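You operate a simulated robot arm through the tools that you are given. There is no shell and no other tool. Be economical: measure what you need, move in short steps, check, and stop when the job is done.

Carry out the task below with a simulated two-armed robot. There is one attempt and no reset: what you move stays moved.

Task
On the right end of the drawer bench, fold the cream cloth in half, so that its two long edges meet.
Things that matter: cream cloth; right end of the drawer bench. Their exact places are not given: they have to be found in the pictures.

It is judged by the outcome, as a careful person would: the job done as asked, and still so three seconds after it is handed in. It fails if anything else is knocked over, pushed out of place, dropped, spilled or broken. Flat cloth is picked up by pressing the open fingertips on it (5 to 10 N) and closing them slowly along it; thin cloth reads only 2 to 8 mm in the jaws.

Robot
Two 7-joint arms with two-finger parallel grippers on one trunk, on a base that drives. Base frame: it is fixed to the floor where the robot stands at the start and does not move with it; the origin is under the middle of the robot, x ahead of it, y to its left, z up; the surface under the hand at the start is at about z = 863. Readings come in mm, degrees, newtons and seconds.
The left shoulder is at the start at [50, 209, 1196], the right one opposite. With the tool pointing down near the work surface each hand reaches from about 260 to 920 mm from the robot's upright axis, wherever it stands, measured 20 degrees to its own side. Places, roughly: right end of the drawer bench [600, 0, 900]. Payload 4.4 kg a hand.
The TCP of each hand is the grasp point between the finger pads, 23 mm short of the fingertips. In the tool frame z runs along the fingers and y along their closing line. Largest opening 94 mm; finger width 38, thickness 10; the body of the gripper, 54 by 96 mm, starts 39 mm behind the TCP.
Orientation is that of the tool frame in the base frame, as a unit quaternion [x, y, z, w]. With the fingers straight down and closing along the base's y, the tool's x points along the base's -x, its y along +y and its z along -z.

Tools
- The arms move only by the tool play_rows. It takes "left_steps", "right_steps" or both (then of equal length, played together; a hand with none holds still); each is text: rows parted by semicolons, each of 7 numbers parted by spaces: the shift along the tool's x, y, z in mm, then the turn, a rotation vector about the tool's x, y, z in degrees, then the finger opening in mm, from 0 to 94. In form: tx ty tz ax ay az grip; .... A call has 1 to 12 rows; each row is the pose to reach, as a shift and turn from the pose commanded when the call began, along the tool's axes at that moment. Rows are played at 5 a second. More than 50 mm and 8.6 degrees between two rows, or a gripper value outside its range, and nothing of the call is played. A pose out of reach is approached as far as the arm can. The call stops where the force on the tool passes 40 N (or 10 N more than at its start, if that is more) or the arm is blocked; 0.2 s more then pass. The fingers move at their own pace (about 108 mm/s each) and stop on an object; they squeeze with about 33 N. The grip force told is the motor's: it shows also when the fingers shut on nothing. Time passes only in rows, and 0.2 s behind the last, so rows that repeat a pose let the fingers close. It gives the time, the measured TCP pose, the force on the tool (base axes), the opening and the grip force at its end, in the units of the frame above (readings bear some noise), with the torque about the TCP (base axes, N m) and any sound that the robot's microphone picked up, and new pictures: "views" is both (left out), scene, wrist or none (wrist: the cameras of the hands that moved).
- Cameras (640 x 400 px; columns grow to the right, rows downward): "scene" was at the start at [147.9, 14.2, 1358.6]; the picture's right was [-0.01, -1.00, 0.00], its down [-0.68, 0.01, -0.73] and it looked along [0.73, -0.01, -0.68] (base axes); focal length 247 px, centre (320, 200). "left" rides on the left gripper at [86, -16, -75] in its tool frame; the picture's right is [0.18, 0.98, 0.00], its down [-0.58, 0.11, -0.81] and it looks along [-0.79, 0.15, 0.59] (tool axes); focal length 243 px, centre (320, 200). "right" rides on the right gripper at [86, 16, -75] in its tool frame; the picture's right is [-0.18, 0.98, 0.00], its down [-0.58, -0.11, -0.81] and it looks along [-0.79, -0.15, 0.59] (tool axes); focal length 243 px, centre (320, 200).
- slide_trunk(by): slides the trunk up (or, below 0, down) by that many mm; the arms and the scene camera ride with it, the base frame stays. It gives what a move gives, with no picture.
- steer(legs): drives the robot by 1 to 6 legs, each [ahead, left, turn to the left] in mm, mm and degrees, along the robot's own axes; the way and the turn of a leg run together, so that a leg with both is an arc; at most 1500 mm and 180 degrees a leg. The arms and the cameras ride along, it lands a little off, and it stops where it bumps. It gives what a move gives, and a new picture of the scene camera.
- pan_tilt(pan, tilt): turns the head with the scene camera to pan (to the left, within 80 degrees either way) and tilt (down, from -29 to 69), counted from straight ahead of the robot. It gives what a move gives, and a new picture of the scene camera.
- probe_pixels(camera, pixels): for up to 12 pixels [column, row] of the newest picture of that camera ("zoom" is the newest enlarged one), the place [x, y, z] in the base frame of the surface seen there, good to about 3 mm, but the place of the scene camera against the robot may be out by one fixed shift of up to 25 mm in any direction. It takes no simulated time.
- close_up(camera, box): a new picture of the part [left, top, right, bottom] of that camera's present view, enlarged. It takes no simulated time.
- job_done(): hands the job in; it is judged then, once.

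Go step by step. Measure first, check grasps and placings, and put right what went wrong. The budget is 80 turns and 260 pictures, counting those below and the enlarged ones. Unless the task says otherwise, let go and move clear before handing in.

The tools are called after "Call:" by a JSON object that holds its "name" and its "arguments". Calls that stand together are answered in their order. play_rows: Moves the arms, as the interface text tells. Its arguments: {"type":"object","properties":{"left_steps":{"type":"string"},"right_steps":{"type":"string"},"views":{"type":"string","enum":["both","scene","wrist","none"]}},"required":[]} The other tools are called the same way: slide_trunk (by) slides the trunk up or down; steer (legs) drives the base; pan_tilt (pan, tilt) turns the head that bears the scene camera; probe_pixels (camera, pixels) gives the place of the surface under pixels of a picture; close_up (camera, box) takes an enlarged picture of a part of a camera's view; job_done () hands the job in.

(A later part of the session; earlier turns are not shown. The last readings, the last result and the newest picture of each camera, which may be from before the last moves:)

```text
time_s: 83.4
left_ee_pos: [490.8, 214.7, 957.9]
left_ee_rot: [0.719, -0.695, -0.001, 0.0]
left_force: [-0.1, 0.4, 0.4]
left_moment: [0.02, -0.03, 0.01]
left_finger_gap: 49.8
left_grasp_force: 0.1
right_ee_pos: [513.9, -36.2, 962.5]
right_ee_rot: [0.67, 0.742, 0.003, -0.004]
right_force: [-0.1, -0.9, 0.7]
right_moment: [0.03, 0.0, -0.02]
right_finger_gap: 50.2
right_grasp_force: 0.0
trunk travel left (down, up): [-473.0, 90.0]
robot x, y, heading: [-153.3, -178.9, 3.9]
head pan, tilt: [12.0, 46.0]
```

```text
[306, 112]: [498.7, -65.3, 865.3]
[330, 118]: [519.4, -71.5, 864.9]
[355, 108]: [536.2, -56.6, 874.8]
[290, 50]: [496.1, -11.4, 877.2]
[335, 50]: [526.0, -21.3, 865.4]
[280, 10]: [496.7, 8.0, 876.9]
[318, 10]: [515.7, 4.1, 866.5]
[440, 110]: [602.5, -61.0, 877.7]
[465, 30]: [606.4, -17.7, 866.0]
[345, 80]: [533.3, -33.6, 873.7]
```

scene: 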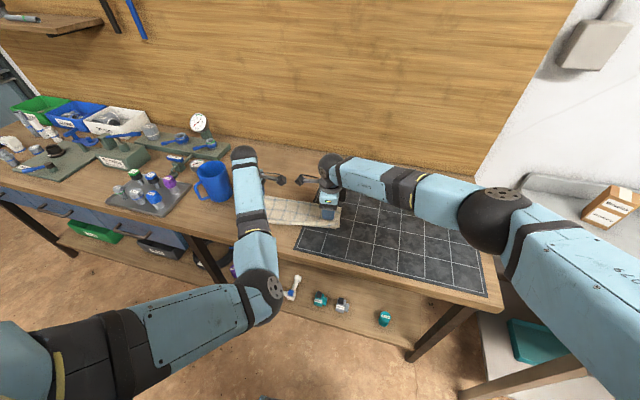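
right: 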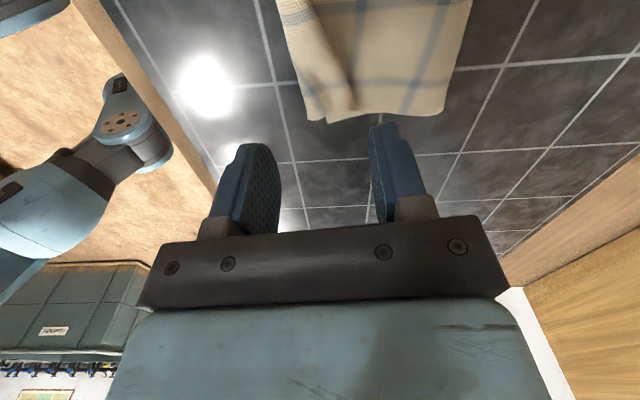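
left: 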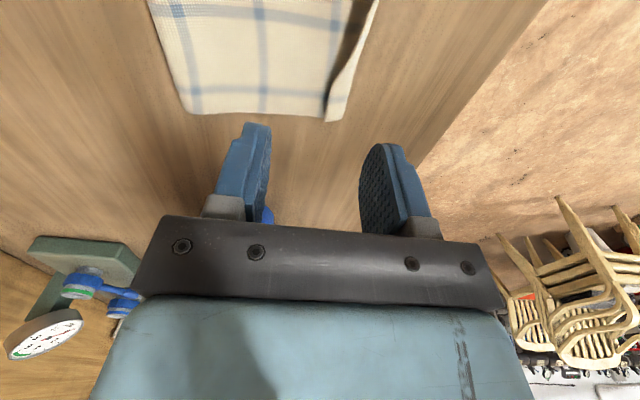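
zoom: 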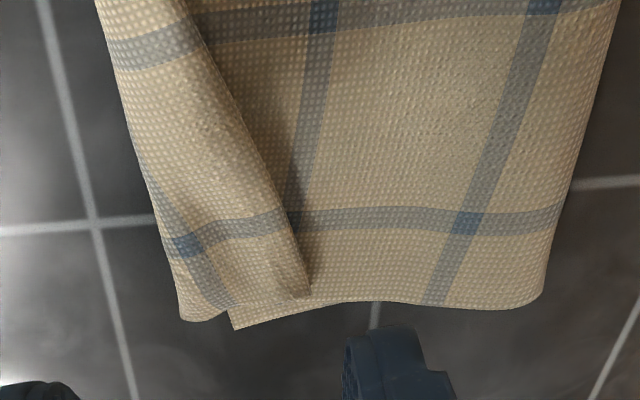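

The right end has a wide flap (crease x≈497, free edge x≈536) and the left a narrow standing lip (467–482). With closed fingers just above the top layer, I sweep the flap back toward the robot at both ends to unroll it.

Call:
{"name": "play_rows", "arguments": {"left_steps": "0 -6 0 0 0 0 0; 0 -12 20 0 0 0 0; 0 -12 50 0 0 0 0; 0 -12 68 0 0 0 0; 0 -4 68 0 0 0 0; 0 4 68 0 0 0 0; 0 13 68 0 0 0 0; 0 22 68 0 0 0 0; 0 31 68 0 0 0 0; 0 40 68 0 0 0 0; 0 42 40 0 0 0 0; 0 42 5 0 0 0 0", "right_steps": "-2 21 0 0 0 0 0; -4.3 42 20 0 0 0 0; -4.3 42 50 0 0 0 0; -4.3 42 69.5 0 0 0 0; -3 29 69.5 0 0 0 0; -1.6 16 69.5 0 0 0 0; 0 3 69.5 0 0 0 0; 1 -10 69.5 0 0 0 0; 2.4 -24 69.5 0 0 0 0; 4 -38 69.5 0 0 0 0; 4.2 -42 40 0 0 0 0; 4.2 -42 5 0 0 0 0", "views": "both"}}

Call:
{"name": "close_up", "arguments": {"camera": "scene", "box": [230, 180, 360, 245]}}

```text
time_s: 86.0
left_ee_pos: [441.4, 236.1, 954.4]
left_ee_rot: [0.726, -0.688, -0.015, -0.008]
left_force: [0.1, 0.7, 0.0]
left_moment: [0.01, -0.01, 0.01]
left_finger_gap: 0.0
left_grasp_force: 33.0
right_ee_pos: [472.3, -39.8, 954.8]
right_ee_rot: [0.67, 0.743, 0.002, -0.004]
right_force: [0.3, -1.1, -0.1]
right_moment: [0.03, 0.02, -0.02]
right_finger_gap: 0.0
right_grasp_force: 33.3
right hand out of reach, approached as far as the arm can: row 2, 3, 4, 5
trunk travel left (down, up): [-473.0, 90.0]
robot x, y, heading: [-154.1, -177.0, 3.8]
head pan, tilt: [12.0, 46.0]
```

scene: 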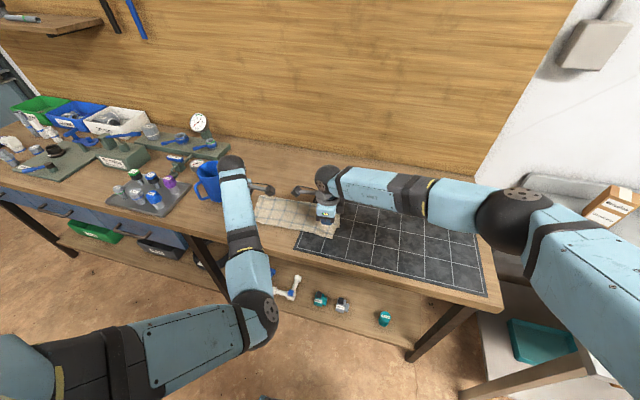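
right: 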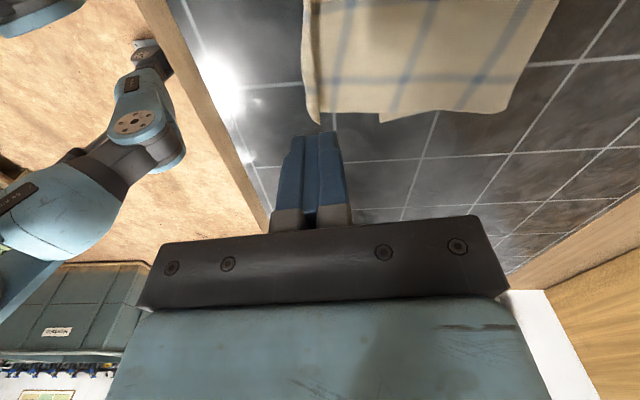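
left: 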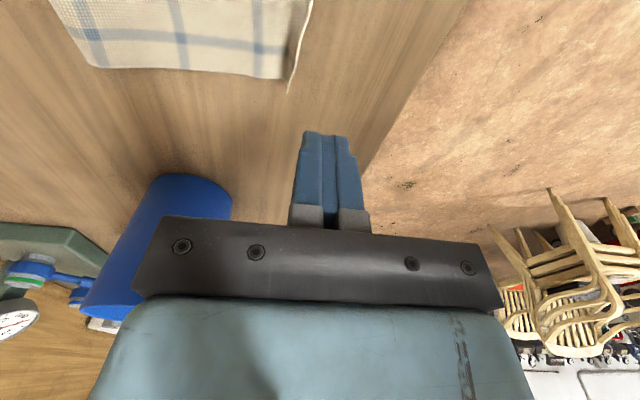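

```text
4.92 times, centred on (295, 212) of scene
```

zoom: 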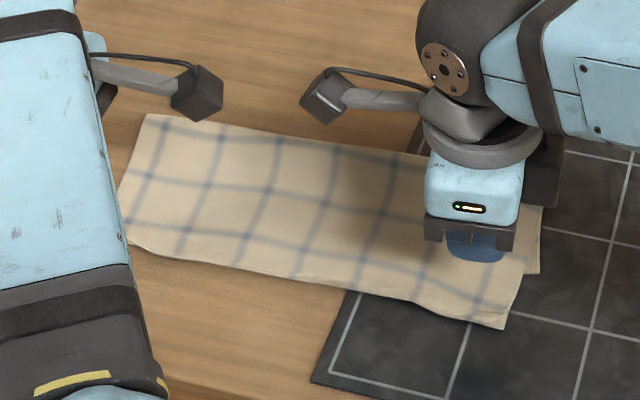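

The hem is now flat. Only the right end overshoots the lower layer (zoom (508,325) versus (540,272)). I measure both ends.

Call:
{"name": "probe_pixels", "arguments": {"camera": "zoom", "pixels": [[505, 325], [538, 270], [400, 297], [300, 277], [200, 260], [136, 243], [146, 115]]}}

Call:
{"name": "close_up", "arguments": {"camera": "right", "box": [280, 0, 580, 187]}}

Call:
{"name": "probe_pixels", "arguments": {"camera": "right", "pixels": [[318, 120], [383, 120], [306, 90], [308, 20], [305, 50], [500, 110], [540, 30]]}}

Call:
{"name": "close_up", "arguments": {"camera": "left", "box": [40, 0, 340, 187]}}

Call:
{"name": "probe_pixels", "arguments": {"camera": "left", "pixels": [[290, 90], [282, 75], [300, 40], [308, 10], [90, 62], [200, 70]]}}

```text
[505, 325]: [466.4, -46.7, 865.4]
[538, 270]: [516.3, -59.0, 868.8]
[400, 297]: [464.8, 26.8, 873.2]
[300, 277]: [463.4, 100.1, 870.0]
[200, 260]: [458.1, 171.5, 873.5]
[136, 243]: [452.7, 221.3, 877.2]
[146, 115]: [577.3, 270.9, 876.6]
```

```text
2.13 times, centred on (430, 94) of right
```

zoom: 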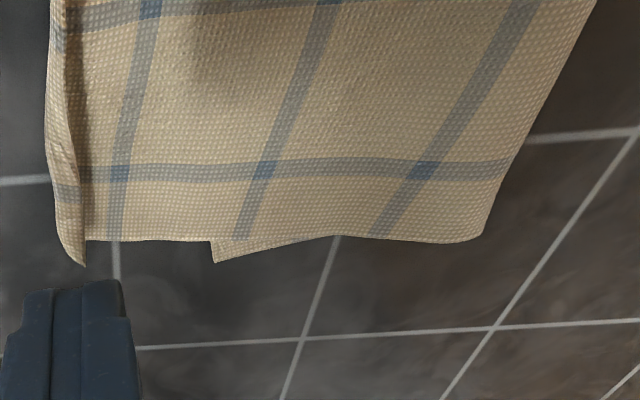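

```text
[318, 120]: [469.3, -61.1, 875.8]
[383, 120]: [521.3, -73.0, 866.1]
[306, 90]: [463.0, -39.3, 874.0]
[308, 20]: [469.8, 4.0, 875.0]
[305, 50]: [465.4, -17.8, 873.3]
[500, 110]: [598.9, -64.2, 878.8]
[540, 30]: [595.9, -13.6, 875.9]
```

```text
2.13 times, centred on (190, 94) of left
```

zoom: 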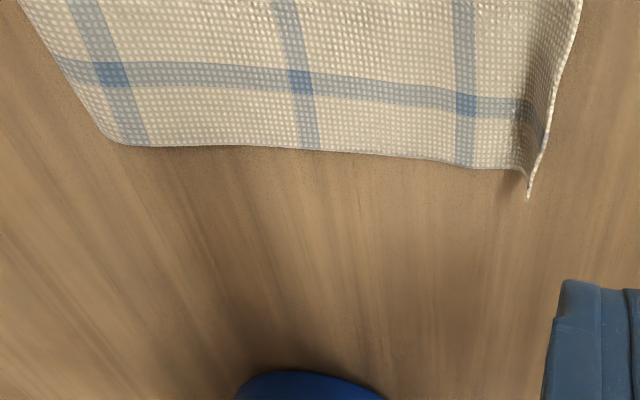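

```text
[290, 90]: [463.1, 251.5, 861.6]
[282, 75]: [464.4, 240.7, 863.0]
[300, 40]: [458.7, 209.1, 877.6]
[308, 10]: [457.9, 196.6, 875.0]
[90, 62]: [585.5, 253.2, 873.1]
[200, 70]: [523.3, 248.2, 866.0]
```

The right end overshoots by about 55 mm (464 vs 521), the left by about 20 mm, and a small lip stands at the hem. That lip is ideal to pinch. I raise the hands, lower the trunk and reposition the base for better reach.

Call:
{"name": "play_rows", "arguments": {"left_steps": "10 0 -30 0 0 0 26; 15 0 -60 0 0 0 26; 20 0 -90 0 0 0 26; 20 0 -120 0 0 0 26; 20 0 -120 0 0 0 26", "right_steps": "0 0 -30 0 0 0 30; 0 0 -60 0 0 0 30; 0 0 -90 0 0 0 30; 0 0 -120 0 0 0 30; 0 0 -120 0 0 0 30", "views": "none"}}

Call:
{"name": "slide_trunk", "arguments": {"by": -110}}

Call:
{"name": "steer", "arguments": {"legs": [[-56, 71, -3.8]]}}

```text
time_s: 87.4
left_ee_pos: [442.2, 234.7, 1082.3]
left_ee_rot: [0.734, -0.679, -0.018, -0.017]
left_force: [-0.2, 0.3, -0.6]
left_moment: [0.01, 0.02, -0.02]
left_finger_gap: 26.1
left_grasp_force: 0.2
right_ee_pos: [471.5, -38.9, 1075.2]
right_ee_rot: [0.67, 0.743, 0.002, -0.004]
right_force: [1.1, 0.4, -0.3]
right_moment: [-0.02, -0.01, 0.01]
right_finger_gap: 30.0
right_grasp_force: 0.0
trunk travel left (down, up): [-473.0, 90.0]
robot x, y, heading: [-149.8, -179.0, 4.0]
head pan, tilt: [12.0, 46.0]
stopped in row 5 (left hand): the arm was blocked; the commanded pose is now the measured one
```

```text
time_s: 88.8
left_ee_pos: [443.2, 232.5, 972.4]
left_ee_rot: [0.733, -0.68, -0.019, -0.017]
left_force: [0.5, -0.1, -0.1]
left_moment: [0.01, 0.04, 0.02]
left_finger_gap: 26.3
left_grasp_force: 0.0
right_ee_pos: [472.7, -38.4, 965.4]
right_ee_rot: [0.67, 0.743, 0.001, -0.004]
right_force: [0.0, -0.3, 1.3]
right_moment: [0.02, -0.02, 0.0]
right_finger_gap: 29.7
right_grasp_force: 0.0
trunk travel left (down, up): [-363.0, 200.0]
robot x, y, heading: [-153.8, -182.2, 3.9]
head pan, tilt: [12.0, 46.0]
```

```text
time_s: 90.1
left_ee_pos: [409.7, 261.1, 971.1]
left_ee_rot: [0.71, -0.704, -0.019, -0.019]
left_force: [-0.4, 0.8, 0.2]
left_moment: [0.02, -0.02, 0.0]
left_finger_gap: 26.0
left_grasp_force: 0.0
right_ee_pos: [419.8, -13.6, 964.7]
right_ee_rot: [0.694, 0.72, 0.002, -0.003]
right_force: [0.4, -0.7, -0.8]
right_moment: [0.05, 0.01, -0.05]
right_finger_gap: 30.1
right_grasp_force: 0.1
trunk travel left (down, up): [-363.0, 200.0]
robot x, y, heading: [-214.6, -110.4, -0.1]
head pan, tilt: [12.0, 46.0]
```

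scene: 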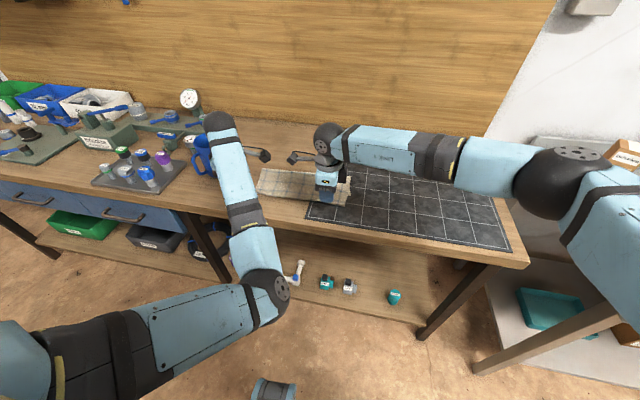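

Base is placed. I bring both hands over the hem lip at their ends, just above the surface.

Call:
{"name": "play_rows", "arguments": {"left_steps": "12 -12 10 0 0 0 26; 24 -24 20 0 0 0 26; 36 -36 30 0 0 0 26; 45 -49 40 0 0 0 26; 45 -49 55 0 0 0 26; 45 -49 69 0 0 0 26; 45 -49 69 0 0 0 26", "right_steps": "-7 11 10 0 0 0 30; -14 22 20 0 0 0 30; -21 33 30 0 0 0 30; -28 43 40 0 0 0 30; -28 43 52 0 0 0 30; -28 43 62 0 0 0 30; -28 43 62 0 0 0 30", "views": "both"}}

Call:
{"name": "close_up", "arguments": {"camera": "right", "box": [200, 0, 480, 175]}}

Call:
{"name": "close_up", "arguments": {"camera": "left", "box": [160, 0, 440, 175]}}

```text
time_s: 91.7
left_ee_pos: [462.8, 230.1, 904.1]
left_ee_rot: [0.714, -0.7, -0.018, -0.026]
left_force: [0.0, 0.6, 0.5]
left_moment: [0.0, 0.02, 0.0]
left_finger_gap: 26.1
left_grasp_force: 0.0
right_ee_pos: [463.7, -38.6, 902.8]
right_ee_rot: [0.695, 0.719, 0.002, -0.003]
right_force: [0.1, -0.2, -0.1]
right_moment: [0.03, -0.02, 0.01]
right_finger_gap: 30.0
right_grasp_force: 0.2
trunk travel left (down, up): [-363.0, 200.0]
robot x, y, heading: [-212.2, -110.6, -0.0]
head pan, tilt: [12.0, 46.0]
```

scene: 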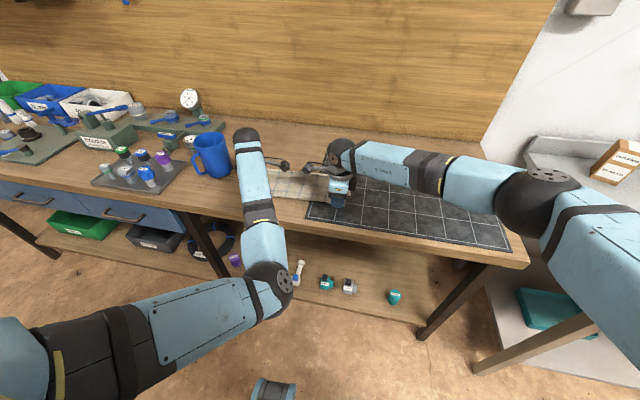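
right: 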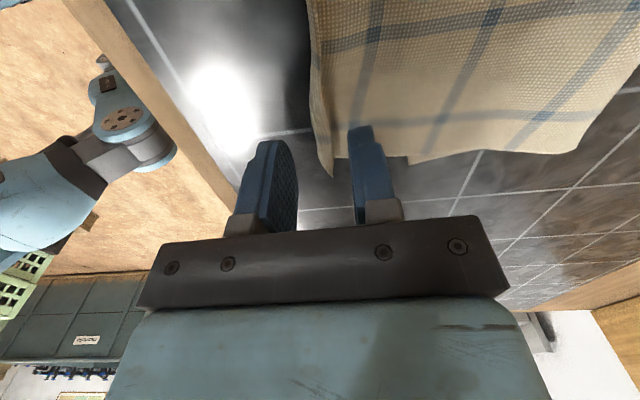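
left: 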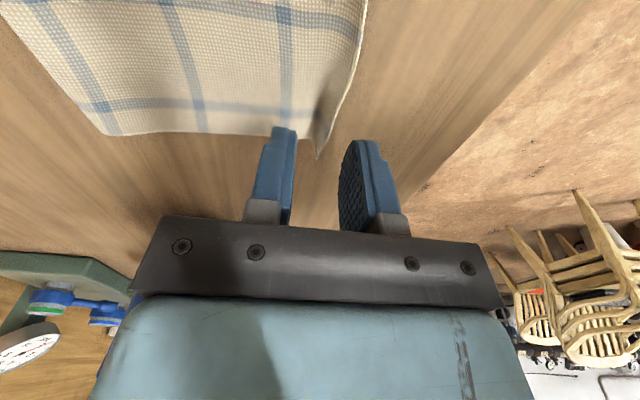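

```text
2.29 times, centred on (340, 88) of right
```

zoom: 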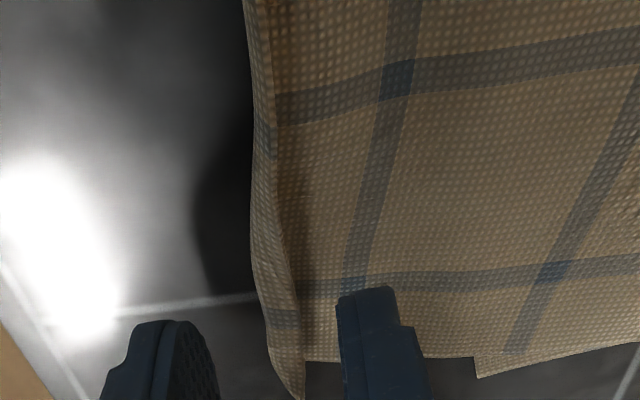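

```text
2.29 times, centred on (300, 88) of left
```

zoom: 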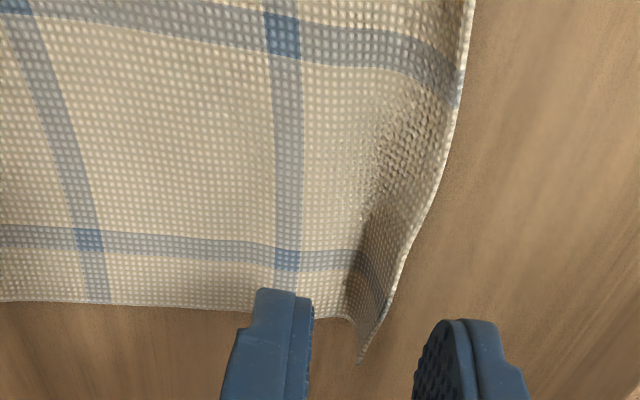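

Both standing lips are centred between the fingers. I go down to the surface and close on the lips.

Call:
{"name": "play_rows", "arguments": {"left_steps": "0 0 8 0 0 0 26; 0 0 14 0 0 0 26; 0 0 17 0 0 0 26; 0 0 17 0 0 0 20; 0 0 17 0 0 0 15; 0 0 17 0 0 0 10; 0 0 17 0 0 0 5; 0 0 17 0 0 0 0; 0 0 17 0 0 0 0; 0 0 17 0 0 0 0", "right_steps": "0 0 7 0 0 0 30; 0 0 11 0 0 0 30; 0 0 13.5 0 0 0 30; 0 0 13.5 0 0 0 24; 0 0 13.5 0 0 0 18; 0 0 13.5 0 0 0 12; 0 0 13.5 0 0 0 6; 0 0 13.5 0 0 0 0; 0 0 13.5 0 0 0 0; 0 0 13.5 0 0 0 0", "views": "wrist"}}

```text
time_s: 93.9
left_ee_pos: [460.3, 230.5, 887.6]
left_ee_rot: [0.712, -0.701, -0.021, -0.027]
left_force: [1.5, -0.2, 6.5]
left_moment: [-0.07, -0.05, 0.0]
left_finger_gap: 1.9
left_grasp_force: 32.9
right_ee_pos: [463.6, -38.5, 890.4]
right_ee_rot: [0.694, 0.719, 0.003, -0.003]
right_force: [4.2, 2.1, 6.4]
right_moment: [0.13, -0.11, -0.08]
right_finger_gap: 2.1
right_grasp_force: 32.8
trunk travel left (down, up): [-363.0, 200.0]
robot x, y, heading: [-211.3, -111.3, -0.2]
head pan, tilt: [12.0, 46.0]
```

right: 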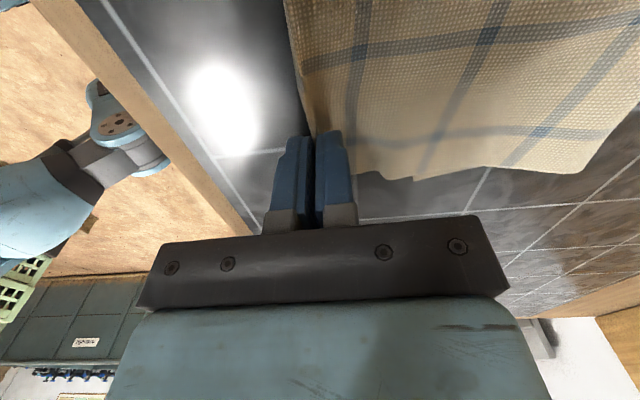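
left: 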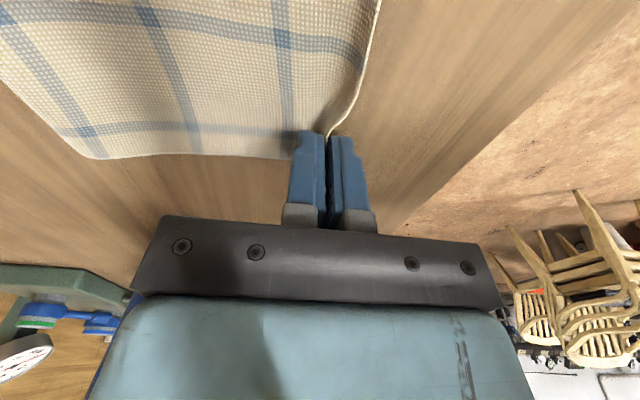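

Both hands hold the single-layer hem edge (1.9 and 2.1 mm). I lift 50 mm so the lower edge becomes visible.

Call:
{"name": "play_rows", "arguments": {"left_steps": "0 0 -12 0 0 0 0; 0 0 -25 0 0 0 0; 0 0 -38 0 0 0 0; 0 0 -50 0 0 0 0; 0 0 -50 0 0 0 0", "right_steps": "0 3 -12 0 0 0 0; 0 7 -25 0 0 0 0; 0 11 -38 0 0 0 0; 0 15 -50 0 0 0 0; 0 15 -50 0 0 0 0", "views": "both"}}

Call:
{"name": "close_up", "arguments": {"camera": "scene", "box": [230, 145, 370, 225]}}

```text
time_s: 95.1
left_ee_pos: [459.9, 229.6, 932.9]
left_ee_rot: [0.714, -0.7, -0.024, -0.025]
left_force: [0.8, 1.0, 0.3]
left_moment: [0.01, 0.03, -0.01]
left_finger_gap: 2.0
left_grasp_force: 33.3
right_ee_pos: [477.1, -39.0, 938.4]
right_ee_rot: [0.695, 0.719, 0.001, -0.002]
right_force: [0.3, -0.7, 0.3]
right_moment: [0.02, -0.02, -0.02]
right_finger_gap: 1.9
right_grasp_force: 33.4
trunk travel left (down, up): [-363.0, 200.0]
robot x, y, heading: [-214.3, -111.0, -0.1]
head pan, tilt: [12.0, 46.0]
```

scene: 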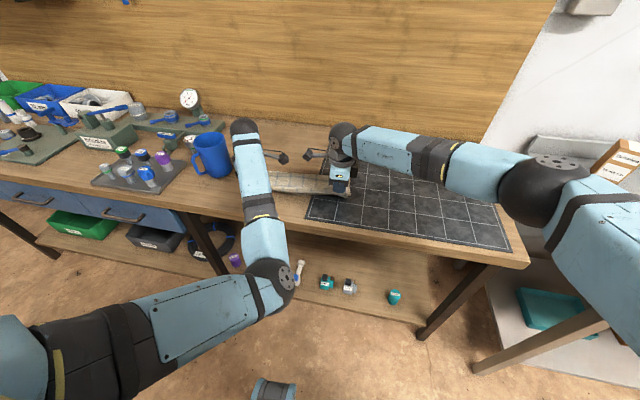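
right: 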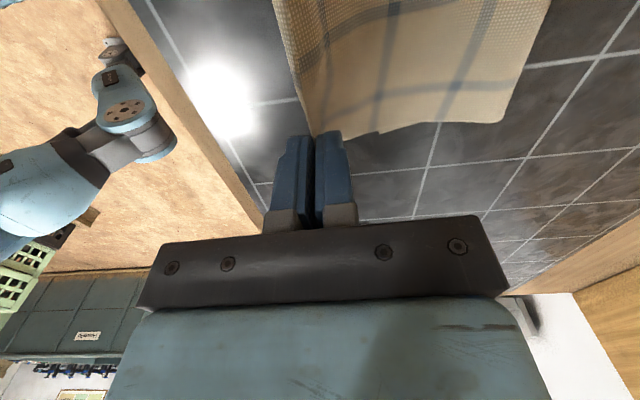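
left: 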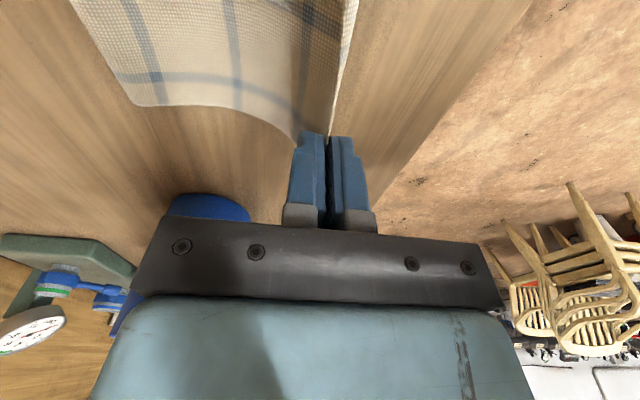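

```text
4.57 times, centred on (300, 185) of scene
```

zoom: 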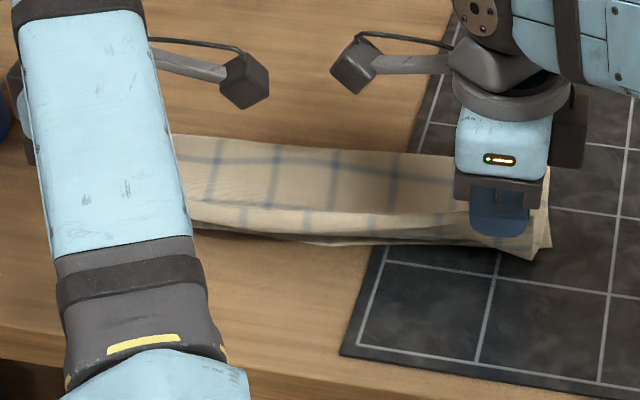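

I probe the lower layer's near edge (zoom (535,258), (340,243), (230,230)).

Call:
{"name": "probe_pixels", "arguments": {"camera": "zoom", "pixels": [[535, 257], [450, 245], [400, 244], [340, 243], [290, 238], [240, 230], [300, 215], [400, 225], [205, 222], [545, 245]]}}

Call:
{"name": "probe_pixels", "arguments": {"camera": "left", "pixels": [[290, 120], [240, 108], [325, 120], [125, 100], [345, 60]]}}

Call:
{"name": "probe_pixels", "arguments": {"camera": "right", "pixels": [[375, 128], [345, 125], [490, 115], [300, 50]]}}

Call:
{"name": "close_up", "arguments": {"camera": "right", "box": [260, 20, 440, 132]}}

```text
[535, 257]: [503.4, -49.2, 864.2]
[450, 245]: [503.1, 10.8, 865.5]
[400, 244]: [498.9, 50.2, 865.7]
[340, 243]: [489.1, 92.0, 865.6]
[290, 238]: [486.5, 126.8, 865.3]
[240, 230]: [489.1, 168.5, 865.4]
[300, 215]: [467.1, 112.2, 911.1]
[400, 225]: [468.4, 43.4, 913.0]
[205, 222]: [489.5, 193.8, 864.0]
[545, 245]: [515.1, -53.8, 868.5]
```

```text
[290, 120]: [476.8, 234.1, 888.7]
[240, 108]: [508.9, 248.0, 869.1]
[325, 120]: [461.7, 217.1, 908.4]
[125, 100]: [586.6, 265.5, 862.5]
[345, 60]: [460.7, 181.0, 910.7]
```

```text
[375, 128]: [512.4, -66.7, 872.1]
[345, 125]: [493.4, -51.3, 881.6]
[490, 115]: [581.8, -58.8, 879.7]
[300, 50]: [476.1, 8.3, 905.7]
```

```text
3.56 times, centred on (350, 76) of right
```

zoom: 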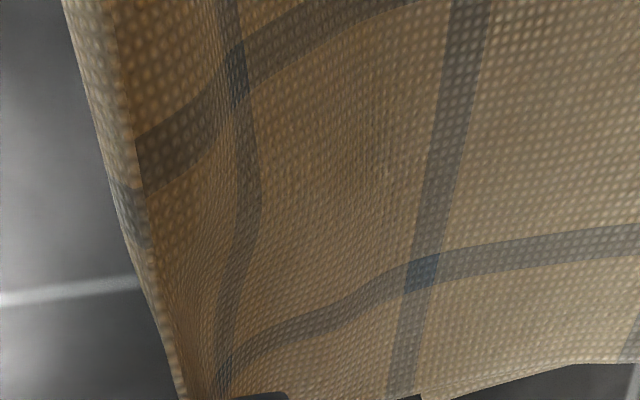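

The lower edge runs from x≈494 (left) to ≈512 (right). I carry the hem forward about 45 mm and set it down so that, laid back, it meets that edge.

Call:
{"name": "play_rows", "arguments": {"left_steps": "0 -9 -3 0 0 0 0; 1 -18 -3 0 0 0 0; 2 -27 -2 0 0 0 0; 3 -36 2 0 0 0 0; 4 -42 10 0 0 0 0; 5 -45 20 0 0 0 0; 5 -45 30 0 0 0 0; 5 -45 39 0 0 0 0; 5 -45 44 0 0 0 0; 5 -45 44 0 0 0 0", "right_steps": "0 9 -3 0 0 0 0; 0 18 -3 0 0 0 0; 0 27 -2 0 0 0 0; 0 36 2 0 0 0 0; 0 42 10 0 0 0 0; 0 46 20 0 0 0 0; 0 46 30 0 0 0 0; 0 46 40 0 0 0 0; 0 46 46 0 0 0 0; 0 46 46 0 0 0 0", "views": "both"}}

Call:
{"name": "close_up", "arguments": {"camera": "scene", "box": [230, 145, 370, 225]}}

```text
time_s: 97.3
left_ee_pos: [503.7, 215.4, 891.4]
left_ee_rot: [0.71, -0.704, -0.019, -0.019]
left_force: [0.2, 0.8, 2.3]
left_moment: [0.01, -0.02, -0.01]
left_finger_gap: 2.1
left_grasp_force: 33.2
right_ee_pos: [525.8, -36.4, 890.5]
right_ee_rot: [0.694, 0.72, 0.002, -0.003]
right_force: [0.2, 0.6, 3.4]
right_moment: [0.07, 0.03, -0.03]
right_finger_gap: 2.3
right_grasp_force: 33.2
trunk travel left (down, up): [-363.0, 200.0]
robot x, y, heading: [-215.0, -112.1, 0.1]
head pan, tilt: [12.0, 46.0]
```

scene: 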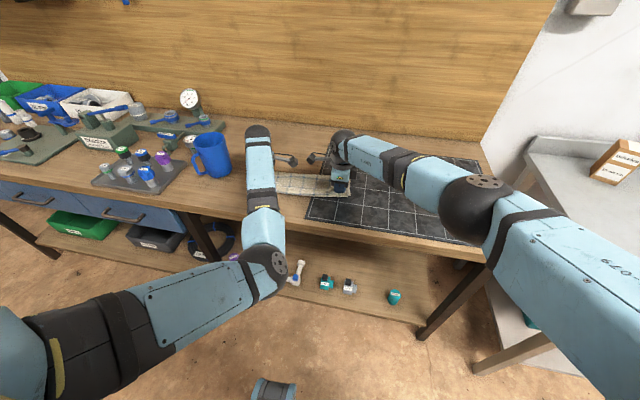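
right: 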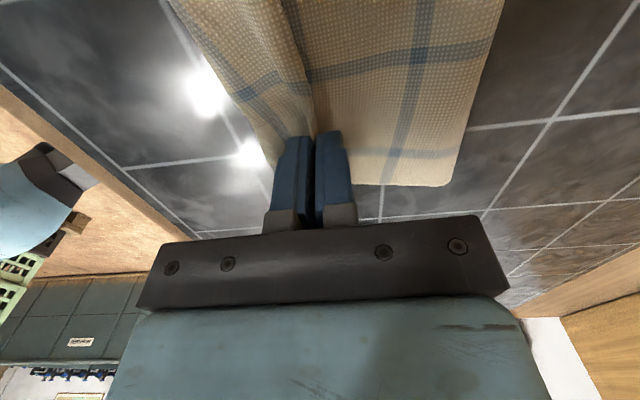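
left: 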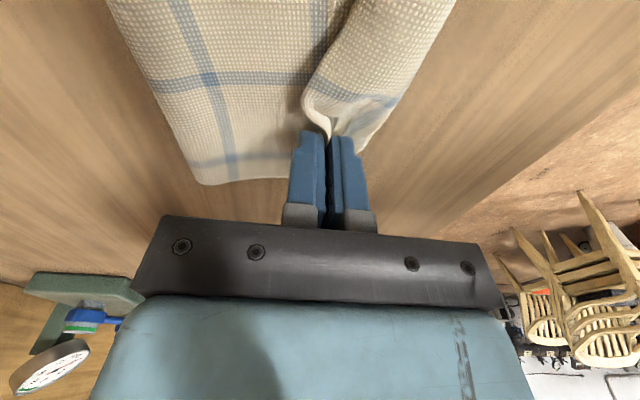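

```text
4.57 times, centred on (300, 185) of scene
```

zoom: 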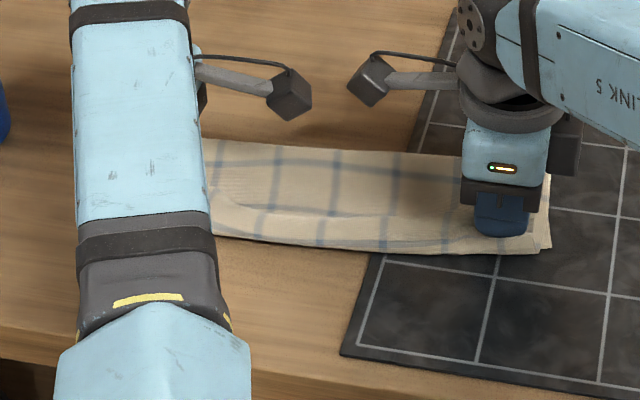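

Some cloth now lies on the robot side of the jaws. I measure where that near boundary is, to tell lower layer from slack.

Call:
{"name": "probe_pixels", "arguments": {"camera": "right", "pixels": [[270, 165], [225, 75], [240, 90], [180, 5], [455, 180], [495, 30], [285, 100], [370, 180]]}}

Call:
{"name": "probe_pixels", "arguments": {"camera": "left", "pixels": [[365, 145], [400, 90], [440, 25], [350, 60], [315, 80], [205, 180], [370, 100]]}}

Call:
{"name": "close_up", "arguments": {"camera": "left", "box": [240, 0, 480, 150]}}

Call:
{"name": "close_up", "arguments": {"camera": "right", "box": [150, 30, 410, 192]}}

```text
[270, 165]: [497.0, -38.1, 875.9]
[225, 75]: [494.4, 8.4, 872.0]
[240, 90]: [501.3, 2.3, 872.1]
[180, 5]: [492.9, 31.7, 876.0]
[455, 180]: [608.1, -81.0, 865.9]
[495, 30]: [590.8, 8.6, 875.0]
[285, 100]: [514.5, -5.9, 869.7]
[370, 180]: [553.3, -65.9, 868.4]
```

```text
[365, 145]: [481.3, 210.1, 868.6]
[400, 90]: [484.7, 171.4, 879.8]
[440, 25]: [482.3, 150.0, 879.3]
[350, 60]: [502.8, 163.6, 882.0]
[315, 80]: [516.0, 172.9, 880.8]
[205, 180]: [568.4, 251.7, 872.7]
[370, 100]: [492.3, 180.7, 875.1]
```

```text
2.67 times, centred on (360, 75) of left
```

zoom: 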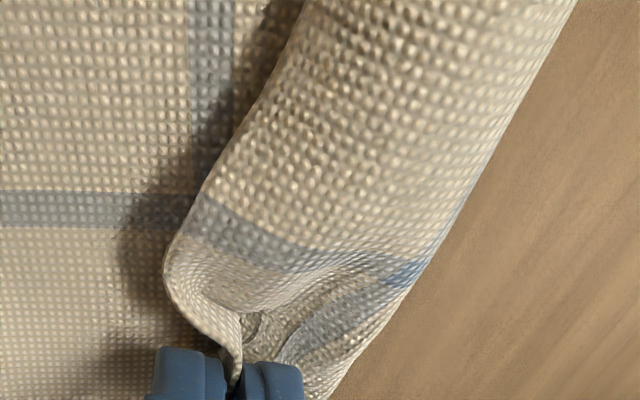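

```text
2.46 times, centred on (280, 111) of right
```

zoom: 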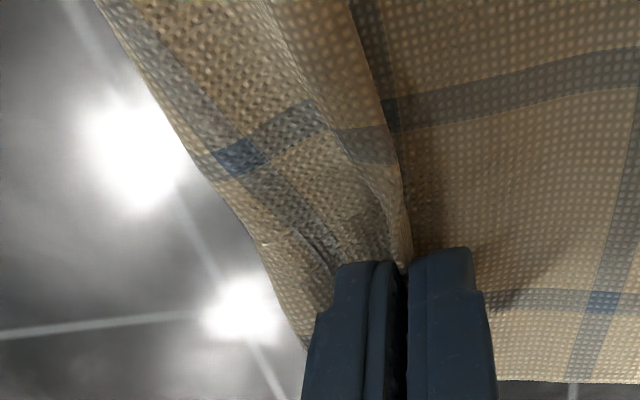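

The slack rolled up under the hem instead of moving to the fold. With this firm edge grip I'll redo the fold cleanly: lift, carry the hem forward with the base so the lower half lies flat, then bring it back along a low arc.

Call:
{"name": "play_rows", "arguments": {"left_steps": "0 0 -15 0 0 0 0; 0 0 -30 0 0 0 0; 0 0 -45 0 0 0 0; 0 0 -60 0 0 0 0; 0 0 -75 0 0 0 0; 0 0 -90 0 0 0 0; 0 0 -90 0 0 0 0", "right_steps": "0 0 -15 0 0 0 0; 0 0 -30 0 0 0 0; 0 0 -45 0 0 0 0; 0 0 -60 0 0 0 0; 0 0 -75 0 0 0 0; 0 0 -90 0 0 0 0; 0 0 -90 0 0 0 0", "views": "none"}}

Call:
{"name": "steer", "arguments": {"legs": [[215, 0, 0]]}}

Call:
{"name": "play_rows", "arguments": {"left_steps": "0 0 12 0 0 0 0; 0 0 24 0 0 0 0; 0 0 36 0 0 0 0; 0 0 48 0 0 0 0; 0 0 56 0 0 0 0; 0 0 56 0 0 0 0", "right_steps": "0 0 12 0 0 0 0; 0 0 24 0 0 0 0; 0 0 36 0 0 0 0; 0 0 48 0 0 0 0; 0 0 56 0 0 0 0; 0 0 56 0 0 0 0", "views": "both"}}

Call:
{"name": "close_up", "arguments": {"camera": "scene", "box": [200, 140, 400, 265]}}

```text
time_s: 98.9
left_ee_pos: [503.2, 211.0, 977.3]
left_ee_rot: [0.709, -0.704, -0.019, -0.019]
left_force: [0.6, 0.4, 0.2]
left_moment: [0.03, 0.0, 0.01]
left_finger_gap: 2.0
left_grasp_force: 33.2
right_ee_pos: [527.1, -37.5, 982.4]
right_ee_rot: [0.695, 0.719, 0.002, -0.004]
right_force: [0.1, 0.2, -0.2]
right_moment: [-0.03, 0.0, -0.04]
right_finger_gap: 2.0
right_grasp_force: 33.8
trunk travel left (down, up): [-363.0, 200.0]
robot x, y, heading: [-211.7, -110.3, -0.1]
head pan, tilt: [12.0, 46.0]
```

```text
time_s: 100.6
left_ee_pos: [719.5, 207.1, 976.6]
left_ee_rot: [0.708, -0.705, -0.02, -0.019]
left_force: [-0.2, -0.1, -0.7]
left_moment: [-0.02, 0.0, 0.02]
left_finger_gap: 1.8
left_grasp_force: 33.2
right_ee_pos: [743.2, -41.3, 983.4]
right_ee_rot: [0.696, 0.718, 0.002, -0.003]
right_force: [0.2, -0.4, 0.0]
right_moment: [0.06, 0.0, -0.01]
right_finger_gap: 2.3
right_grasp_force: 32.7
trunk travel left (down, up): [-363.0, 200.0]
robot x, y, heading: [0.4, -112.7, -0.2]
head pan, tilt: [12.0, 46.0]
```

scene: 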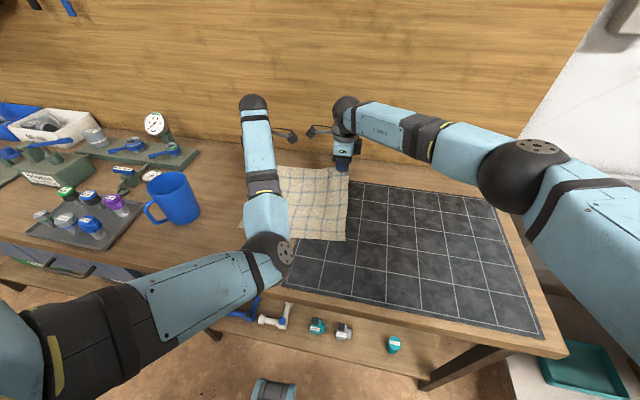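

```text
time_s: 102.0
left_ee_pos: [719.3, 210.7, 920.9]
left_ee_rot: [0.708, -0.705, -0.019, -0.02]
left_force: [0.1, 0.3, 1.1]
left_moment: [0.03, 0.03, 0.0]
left_finger_gap: 2.0
left_grasp_force: 32.9
right_ee_pos: [742.5, -40.0, 926.9]
right_ee_rot: [0.695, 0.719, 0.002, -0.003]
right_force: [0.4, 0.4, -0.1]
right_moment: [0.02, 0.0, 0.0]
right_finger_gap: 1.8
right_grasp_force: 32.9
trunk travel left (down, up): [-363.0, 200.0]
robot x, y, heading: [2.4, -111.4, -0.2]
head pan, tilt: [12.0, 46.0]
```

scene: 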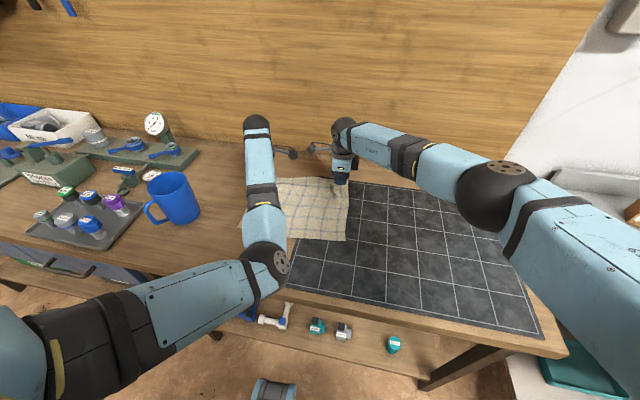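
right: 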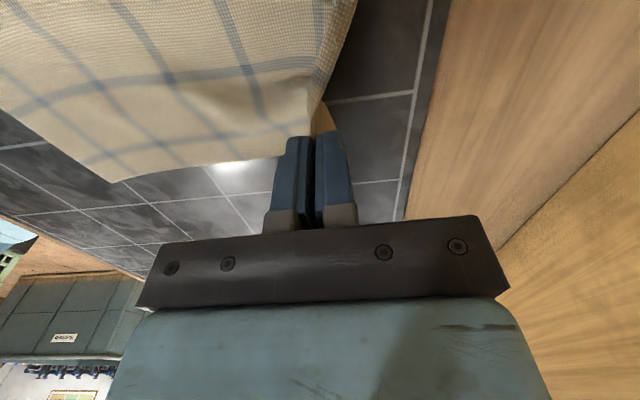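
left: 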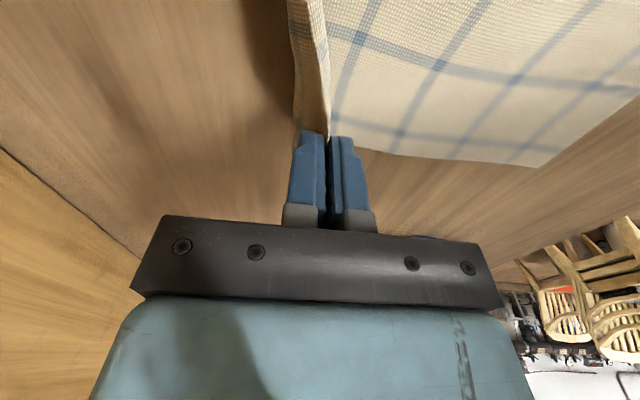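

```text
3.20 times, centred on (300, 202) of scene
```

zoom: 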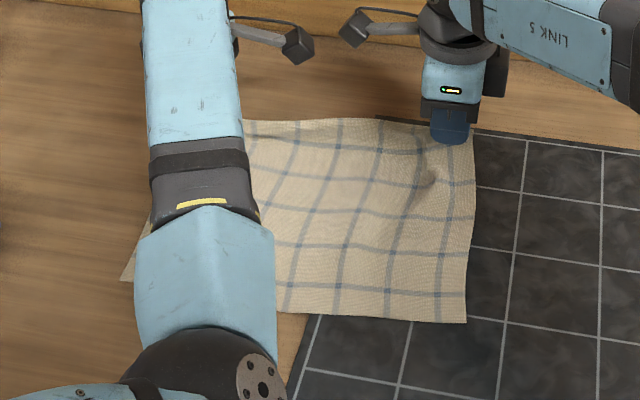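

The cloth is unfolded with the near half flat. I probe the near corners (right (120,178), left (537,163)) and the cloth sides to set the final landing.

Call:
{"name": "probe_pixels", "arguments": {"camera": "right", "pixels": [[121, 177], [50, 130], [280, 152], [200, 165], [318, 105]]}}

Call:
{"name": "probe_pixels", "arguments": {"camera": "left", "pixels": [[536, 163], [600, 110], [400, 150], [460, 155], [310, 110]]}}

Call:
{"name": "close_up", "arguments": {"camera": "right", "box": [240, 50, 400, 150]}}

Call:
{"name": "close_up", "arguments": {"camera": "left", "box": [240, 50, 400, 150]}}

```text
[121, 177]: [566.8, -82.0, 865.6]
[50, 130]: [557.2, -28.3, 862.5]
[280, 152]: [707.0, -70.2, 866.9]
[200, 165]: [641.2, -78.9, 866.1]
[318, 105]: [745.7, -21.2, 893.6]
```

```text
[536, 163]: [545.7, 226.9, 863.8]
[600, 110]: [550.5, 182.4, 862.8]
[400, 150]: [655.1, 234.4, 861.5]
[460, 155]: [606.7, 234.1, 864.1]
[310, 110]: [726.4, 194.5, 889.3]
```

```text
4.00 times, centred on (320, 100) of right
```

zoom: 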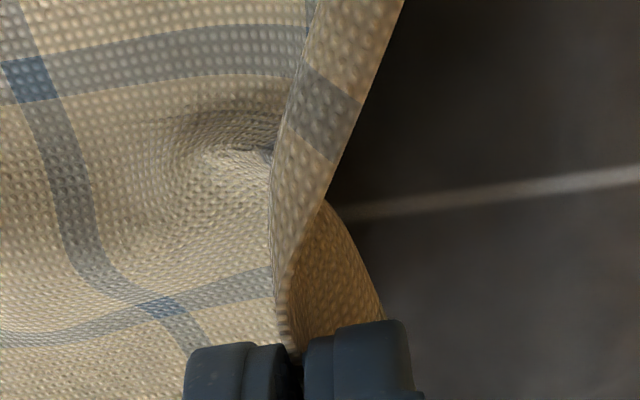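

```text
4.00 times, centred on (320, 100) of left
```

zoom: 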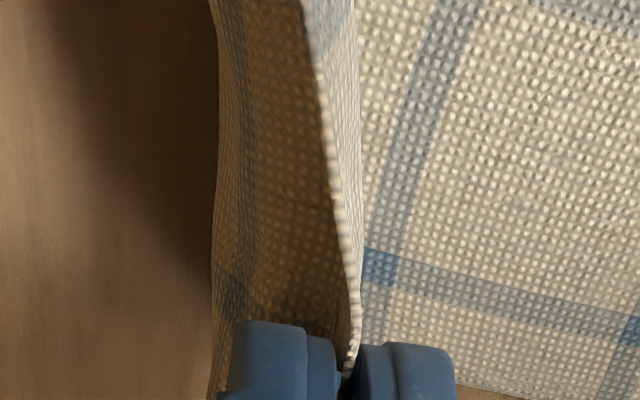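

The near edge now lies at x≈546 (left) to 567 (right). I bring the hem back in stages, alternating base and height so the cloth never pulls tight.

Call:
{"name": "play_rows", "arguments": {"left_steps": "0 0 -16 0 0 0 0; 0 0 -32 0 0 0 0; 0 0 -48 0 0 0 0; 0 0 -64 0 0 0 0; 0 0 -64 0 0 0 0", "right_steps": "0 0 -16 0 0 0 0; 0 0 -32 0 0 0 0; 0 0 -48 0 0 0 0; 0 0 -62 0 0 0 0; 0 0 -62 0 0 0 0", "views": "none"}}

Call:
{"name": "steer", "arguments": {"legs": [[-60, 0, 0]]}}

Call:
{"name": "play_rows", "arguments": {"left_steps": "0 0 10 0 0 0 0; 0 0 20 0 0 0 0", "right_steps": "0 0 10 0 0 0 0; 0 0 20 0 0 0 0", "views": "none"}}

Call:
{"name": "steer", "arguments": {"legs": [[-50, 0, 0]]}}

Call:
{"name": "play_rows", "arguments": {"left_steps": "0 0 10 0 0 0 0; 0 0 20 0 0 0 0; 0 0 30 0 0 0 0", "right_steps": "0 0 10 0 0 0 0; 0 0 20 0 0 0 0; 0 0 30 0 0 0 0", "views": "none"}}

Call:
{"name": "steer", "arguments": {"legs": [[-35, 0, 0]]}}

Call:
{"name": "play_rows", "arguments": {"left_steps": "0 0 0 0 0 0 0", "right_steps": "0 0 0 0 0 0 0", "views": "wrist"}}

Call:
{"name": "close_up", "arguments": {"camera": "scene", "box": [200, 140, 400, 265]}}

```text
time_s: 103.2
left_ee_pos: [720.3, 207.4, 985.2]
left_ee_rot: [0.709, -0.705, -0.018, -0.018]
left_force: [-0.8, 0.1, 0.1]
left_moment: [-0.01, -0.04, 0.01]
left_finger_gap: 1.8
left_grasp_force: 33.4
right_ee_pos: [745.2, -39.8, 988.9]
right_ee_rot: [0.695, 0.719, 0.001, -0.004]
right_force: [0.5, -0.1, 0.4]
right_moment: [0.01, -0.01, -0.04]
right_finger_gap: 1.9
right_grasp_force: 32.7
trunk travel left (down, up): [-363.0, 200.0]
robot x, y, heading: [3.3, -111.6, -0.2]
head pan, tilt: [12.0, 46.0]
```

```text
time_s: 104.2
left_ee_pos: [658.4, 208.1, 987.4]
left_ee_rot: [0.709, -0.705, -0.018, -0.019]
left_force: [0.3, -0.3, 0.2]
left_moment: [-0.02, -0.01, -0.01]
left_finger_gap: 1.9
left_grasp_force: 32.8
right_ee_pos: [682.9, -36.6, 990.5]
right_ee_rot: [0.696, 0.718, 0.002, -0.004]
right_force: [0.2, -0.4, 0.4]
right_moment: [0.01, -0.01, -0.04]
right_finger_gap: 2.0
right_grasp_force: 33.2
trunk travel left (down, up): [-363.0, 200.0]
robot x, y, heading: [-55.7, -114.7, -0.3]
head pan, tilt: [12.0, 46.0]
```

scene: 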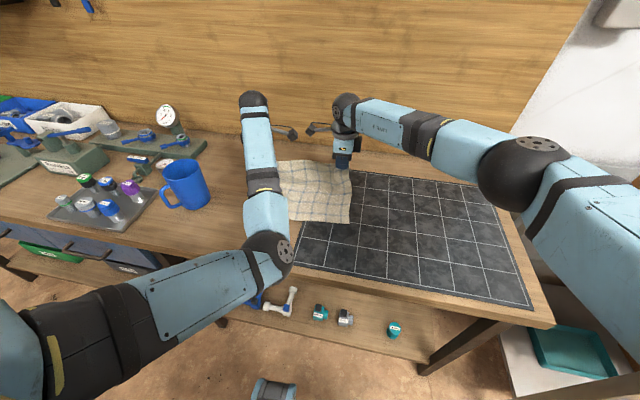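

```text
time_s: 104.8
left_ee_pos: [658.5, 210.2, 965.3]
left_ee_rot: [0.709, -0.704, -0.019, -0.018]
left_force: [-0.6, 0.1, -0.1]
left_moment: [0.02, -0.02, 0.0]
left_finger_gap: 1.9
left_grasp_force: 33.0
right_ee_pos: [683.7, -39.3, 968.5]
right_ee_rot: [0.695, 0.719, 0.002, -0.003]
right_force: [0.2, 0.7, 0.9]
right_moment: [0.0, -0.02, -0.05]
right_finger_gap: 2.0
right_grasp_force: 33.6
trunk travel left (down, up): [-363.0, 200.0]
robot x, y, heading: [-59.2, -110.3, -0.1]
head pan, tilt: [12.0, 46.0]
```

```text
time_s: 105.7
left_ee_pos: [608.8, 210.1, 966.6]
left_ee_rot: [0.709, -0.704, -0.018, -0.018]
left_force: [0.1, 0.2, 0.1]
left_moment: [-0.02, -0.01, -0.02]
left_finger_gap: 2.1
left_grasp_force: 32.7
right_ee_pos: [632.5, -39.3, 970.0]
right_ee_rot: [0.695, 0.719, 0.002, -0.003]
right_force: [-0.2, -0.3, -0.2]
right_moment: [-0.03, 0.02, 0.0]
right_finger_gap: 2.2
right_grasp_force: 33.0
trunk travel left (down, up): [-363.0, 200.0]
robot x, y, heading: [-104.7, -112.8, -0.1]
head pan, tilt: [12.0, 46.0]
```

scene: 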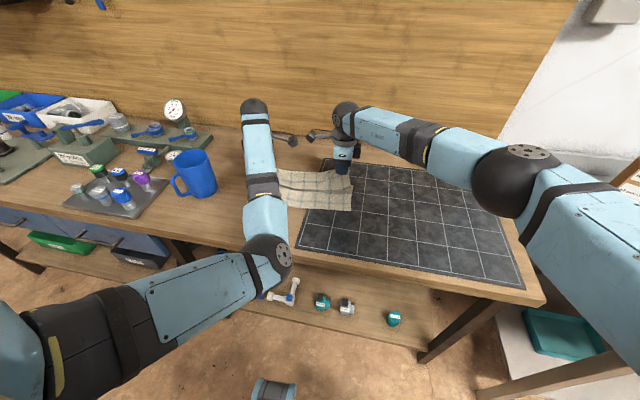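

```text
time_s: 106.5
left_ee_pos: [609.8, 211.4, 933.3]
left_ee_rot: [0.71, -0.704, -0.019, -0.018]
left_force: [1.5, 0.1, 0.3]
left_moment: [0.0, 0.02, -0.04]
left_finger_gap: 1.9
left_grasp_force: 33.2
right_ee_pos: [632.7, -39.9, 936.9]
right_ee_rot: [0.695, 0.719, 0.001, -0.004]
right_force: [1.3, -0.1, 0.0]
right_moment: [-0.01, 0.0, -0.04]
right_finger_gap: 2.0
right_grasp_force: 33.5
trunk travel left (down, up): [-363.0, 200.0]
robot x, y, heading: [-112.5, -115.1, -0.4]
head pan, tilt: [12.0, 46.0]
```

```text
time_s: 107.3
left_ee_pos: [574.4, 211.1, 934.6]
left_ee_rot: [0.709, -0.705, -0.019, -0.018]
left_force: [0.0, -0.5, 0.0]
left_moment: [-0.01, 0.0, 0.0]
left_finger_gap: 1.9
left_grasp_force: 32.6
right_ee_pos: [599.4, -38.8, 939.2]
right_ee_rot: [0.695, 0.719, 0.003, -0.003]
right_force: [-0.4, -0.5, -0.7]
right_moment: [0.0, -0.01, -0.02]
right_finger_gap: 2.2
right_grasp_force: 33.1
trunk travel left (down, up): [-363.0, 200.0]
robot x, y, heading: [-143.0, -113.3, -0.4]
head pan, tilt: [12.0, 46.0]
```

scene: 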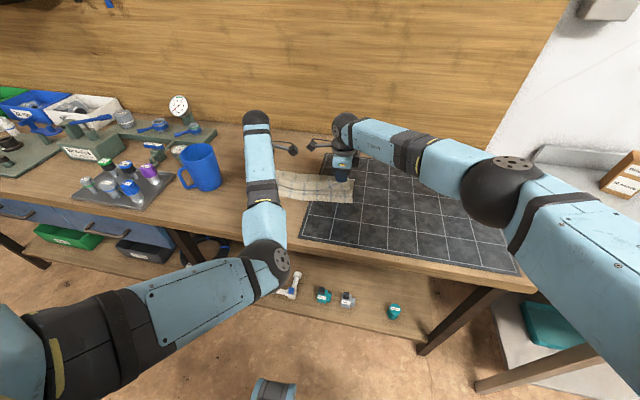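

```text
time_s: 107.7
left_ee_pos: [575.0, 210.0, 933.4]
left_ee_rot: [0.709, -0.705, -0.019, -0.018]
left_force: [0.1, 0.4, -0.1]
left_moment: [-0.02, 0.04, 0.0]
left_finger_gap: 2.1
left_grasp_force: 33.2
right_ee_pos: [599.0, -40.7, 938.2]
right_ee_rot: [0.695, 0.719, 0.001, -0.004]
right_force: [0.0, 0.0, -0.1]
right_moment: [-0.04, 0.02, -0.04]
right_finger_gap: 2.1
right_grasp_force: 32.8
trunk travel left (down, up): [-363.0, 200.0]
robot x, y, heading: [-143.3, -108.7, 0.2]
head pan, tilt: [12.0, 46.0]
```

right: 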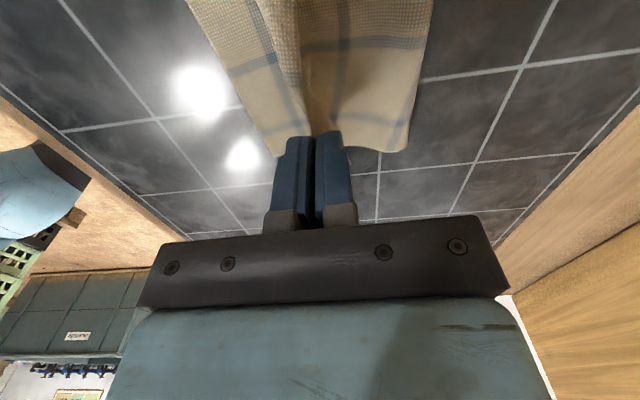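
left: 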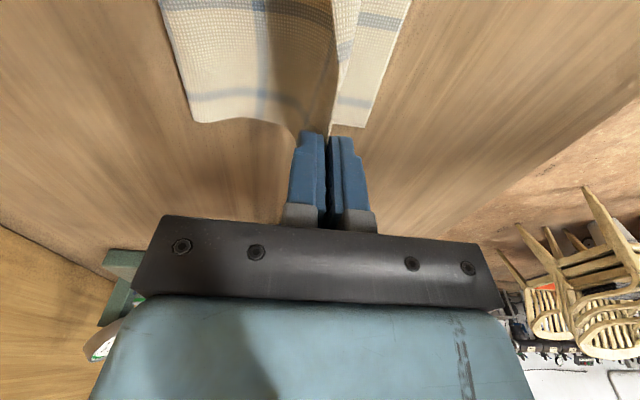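

```text
3.20 times, centred on (300, 202) of scene
```

zoom: 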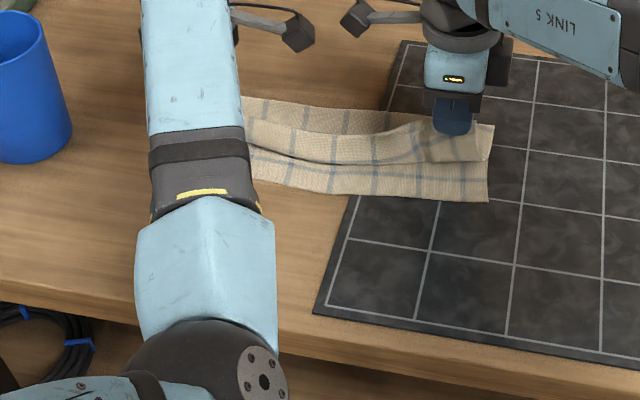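

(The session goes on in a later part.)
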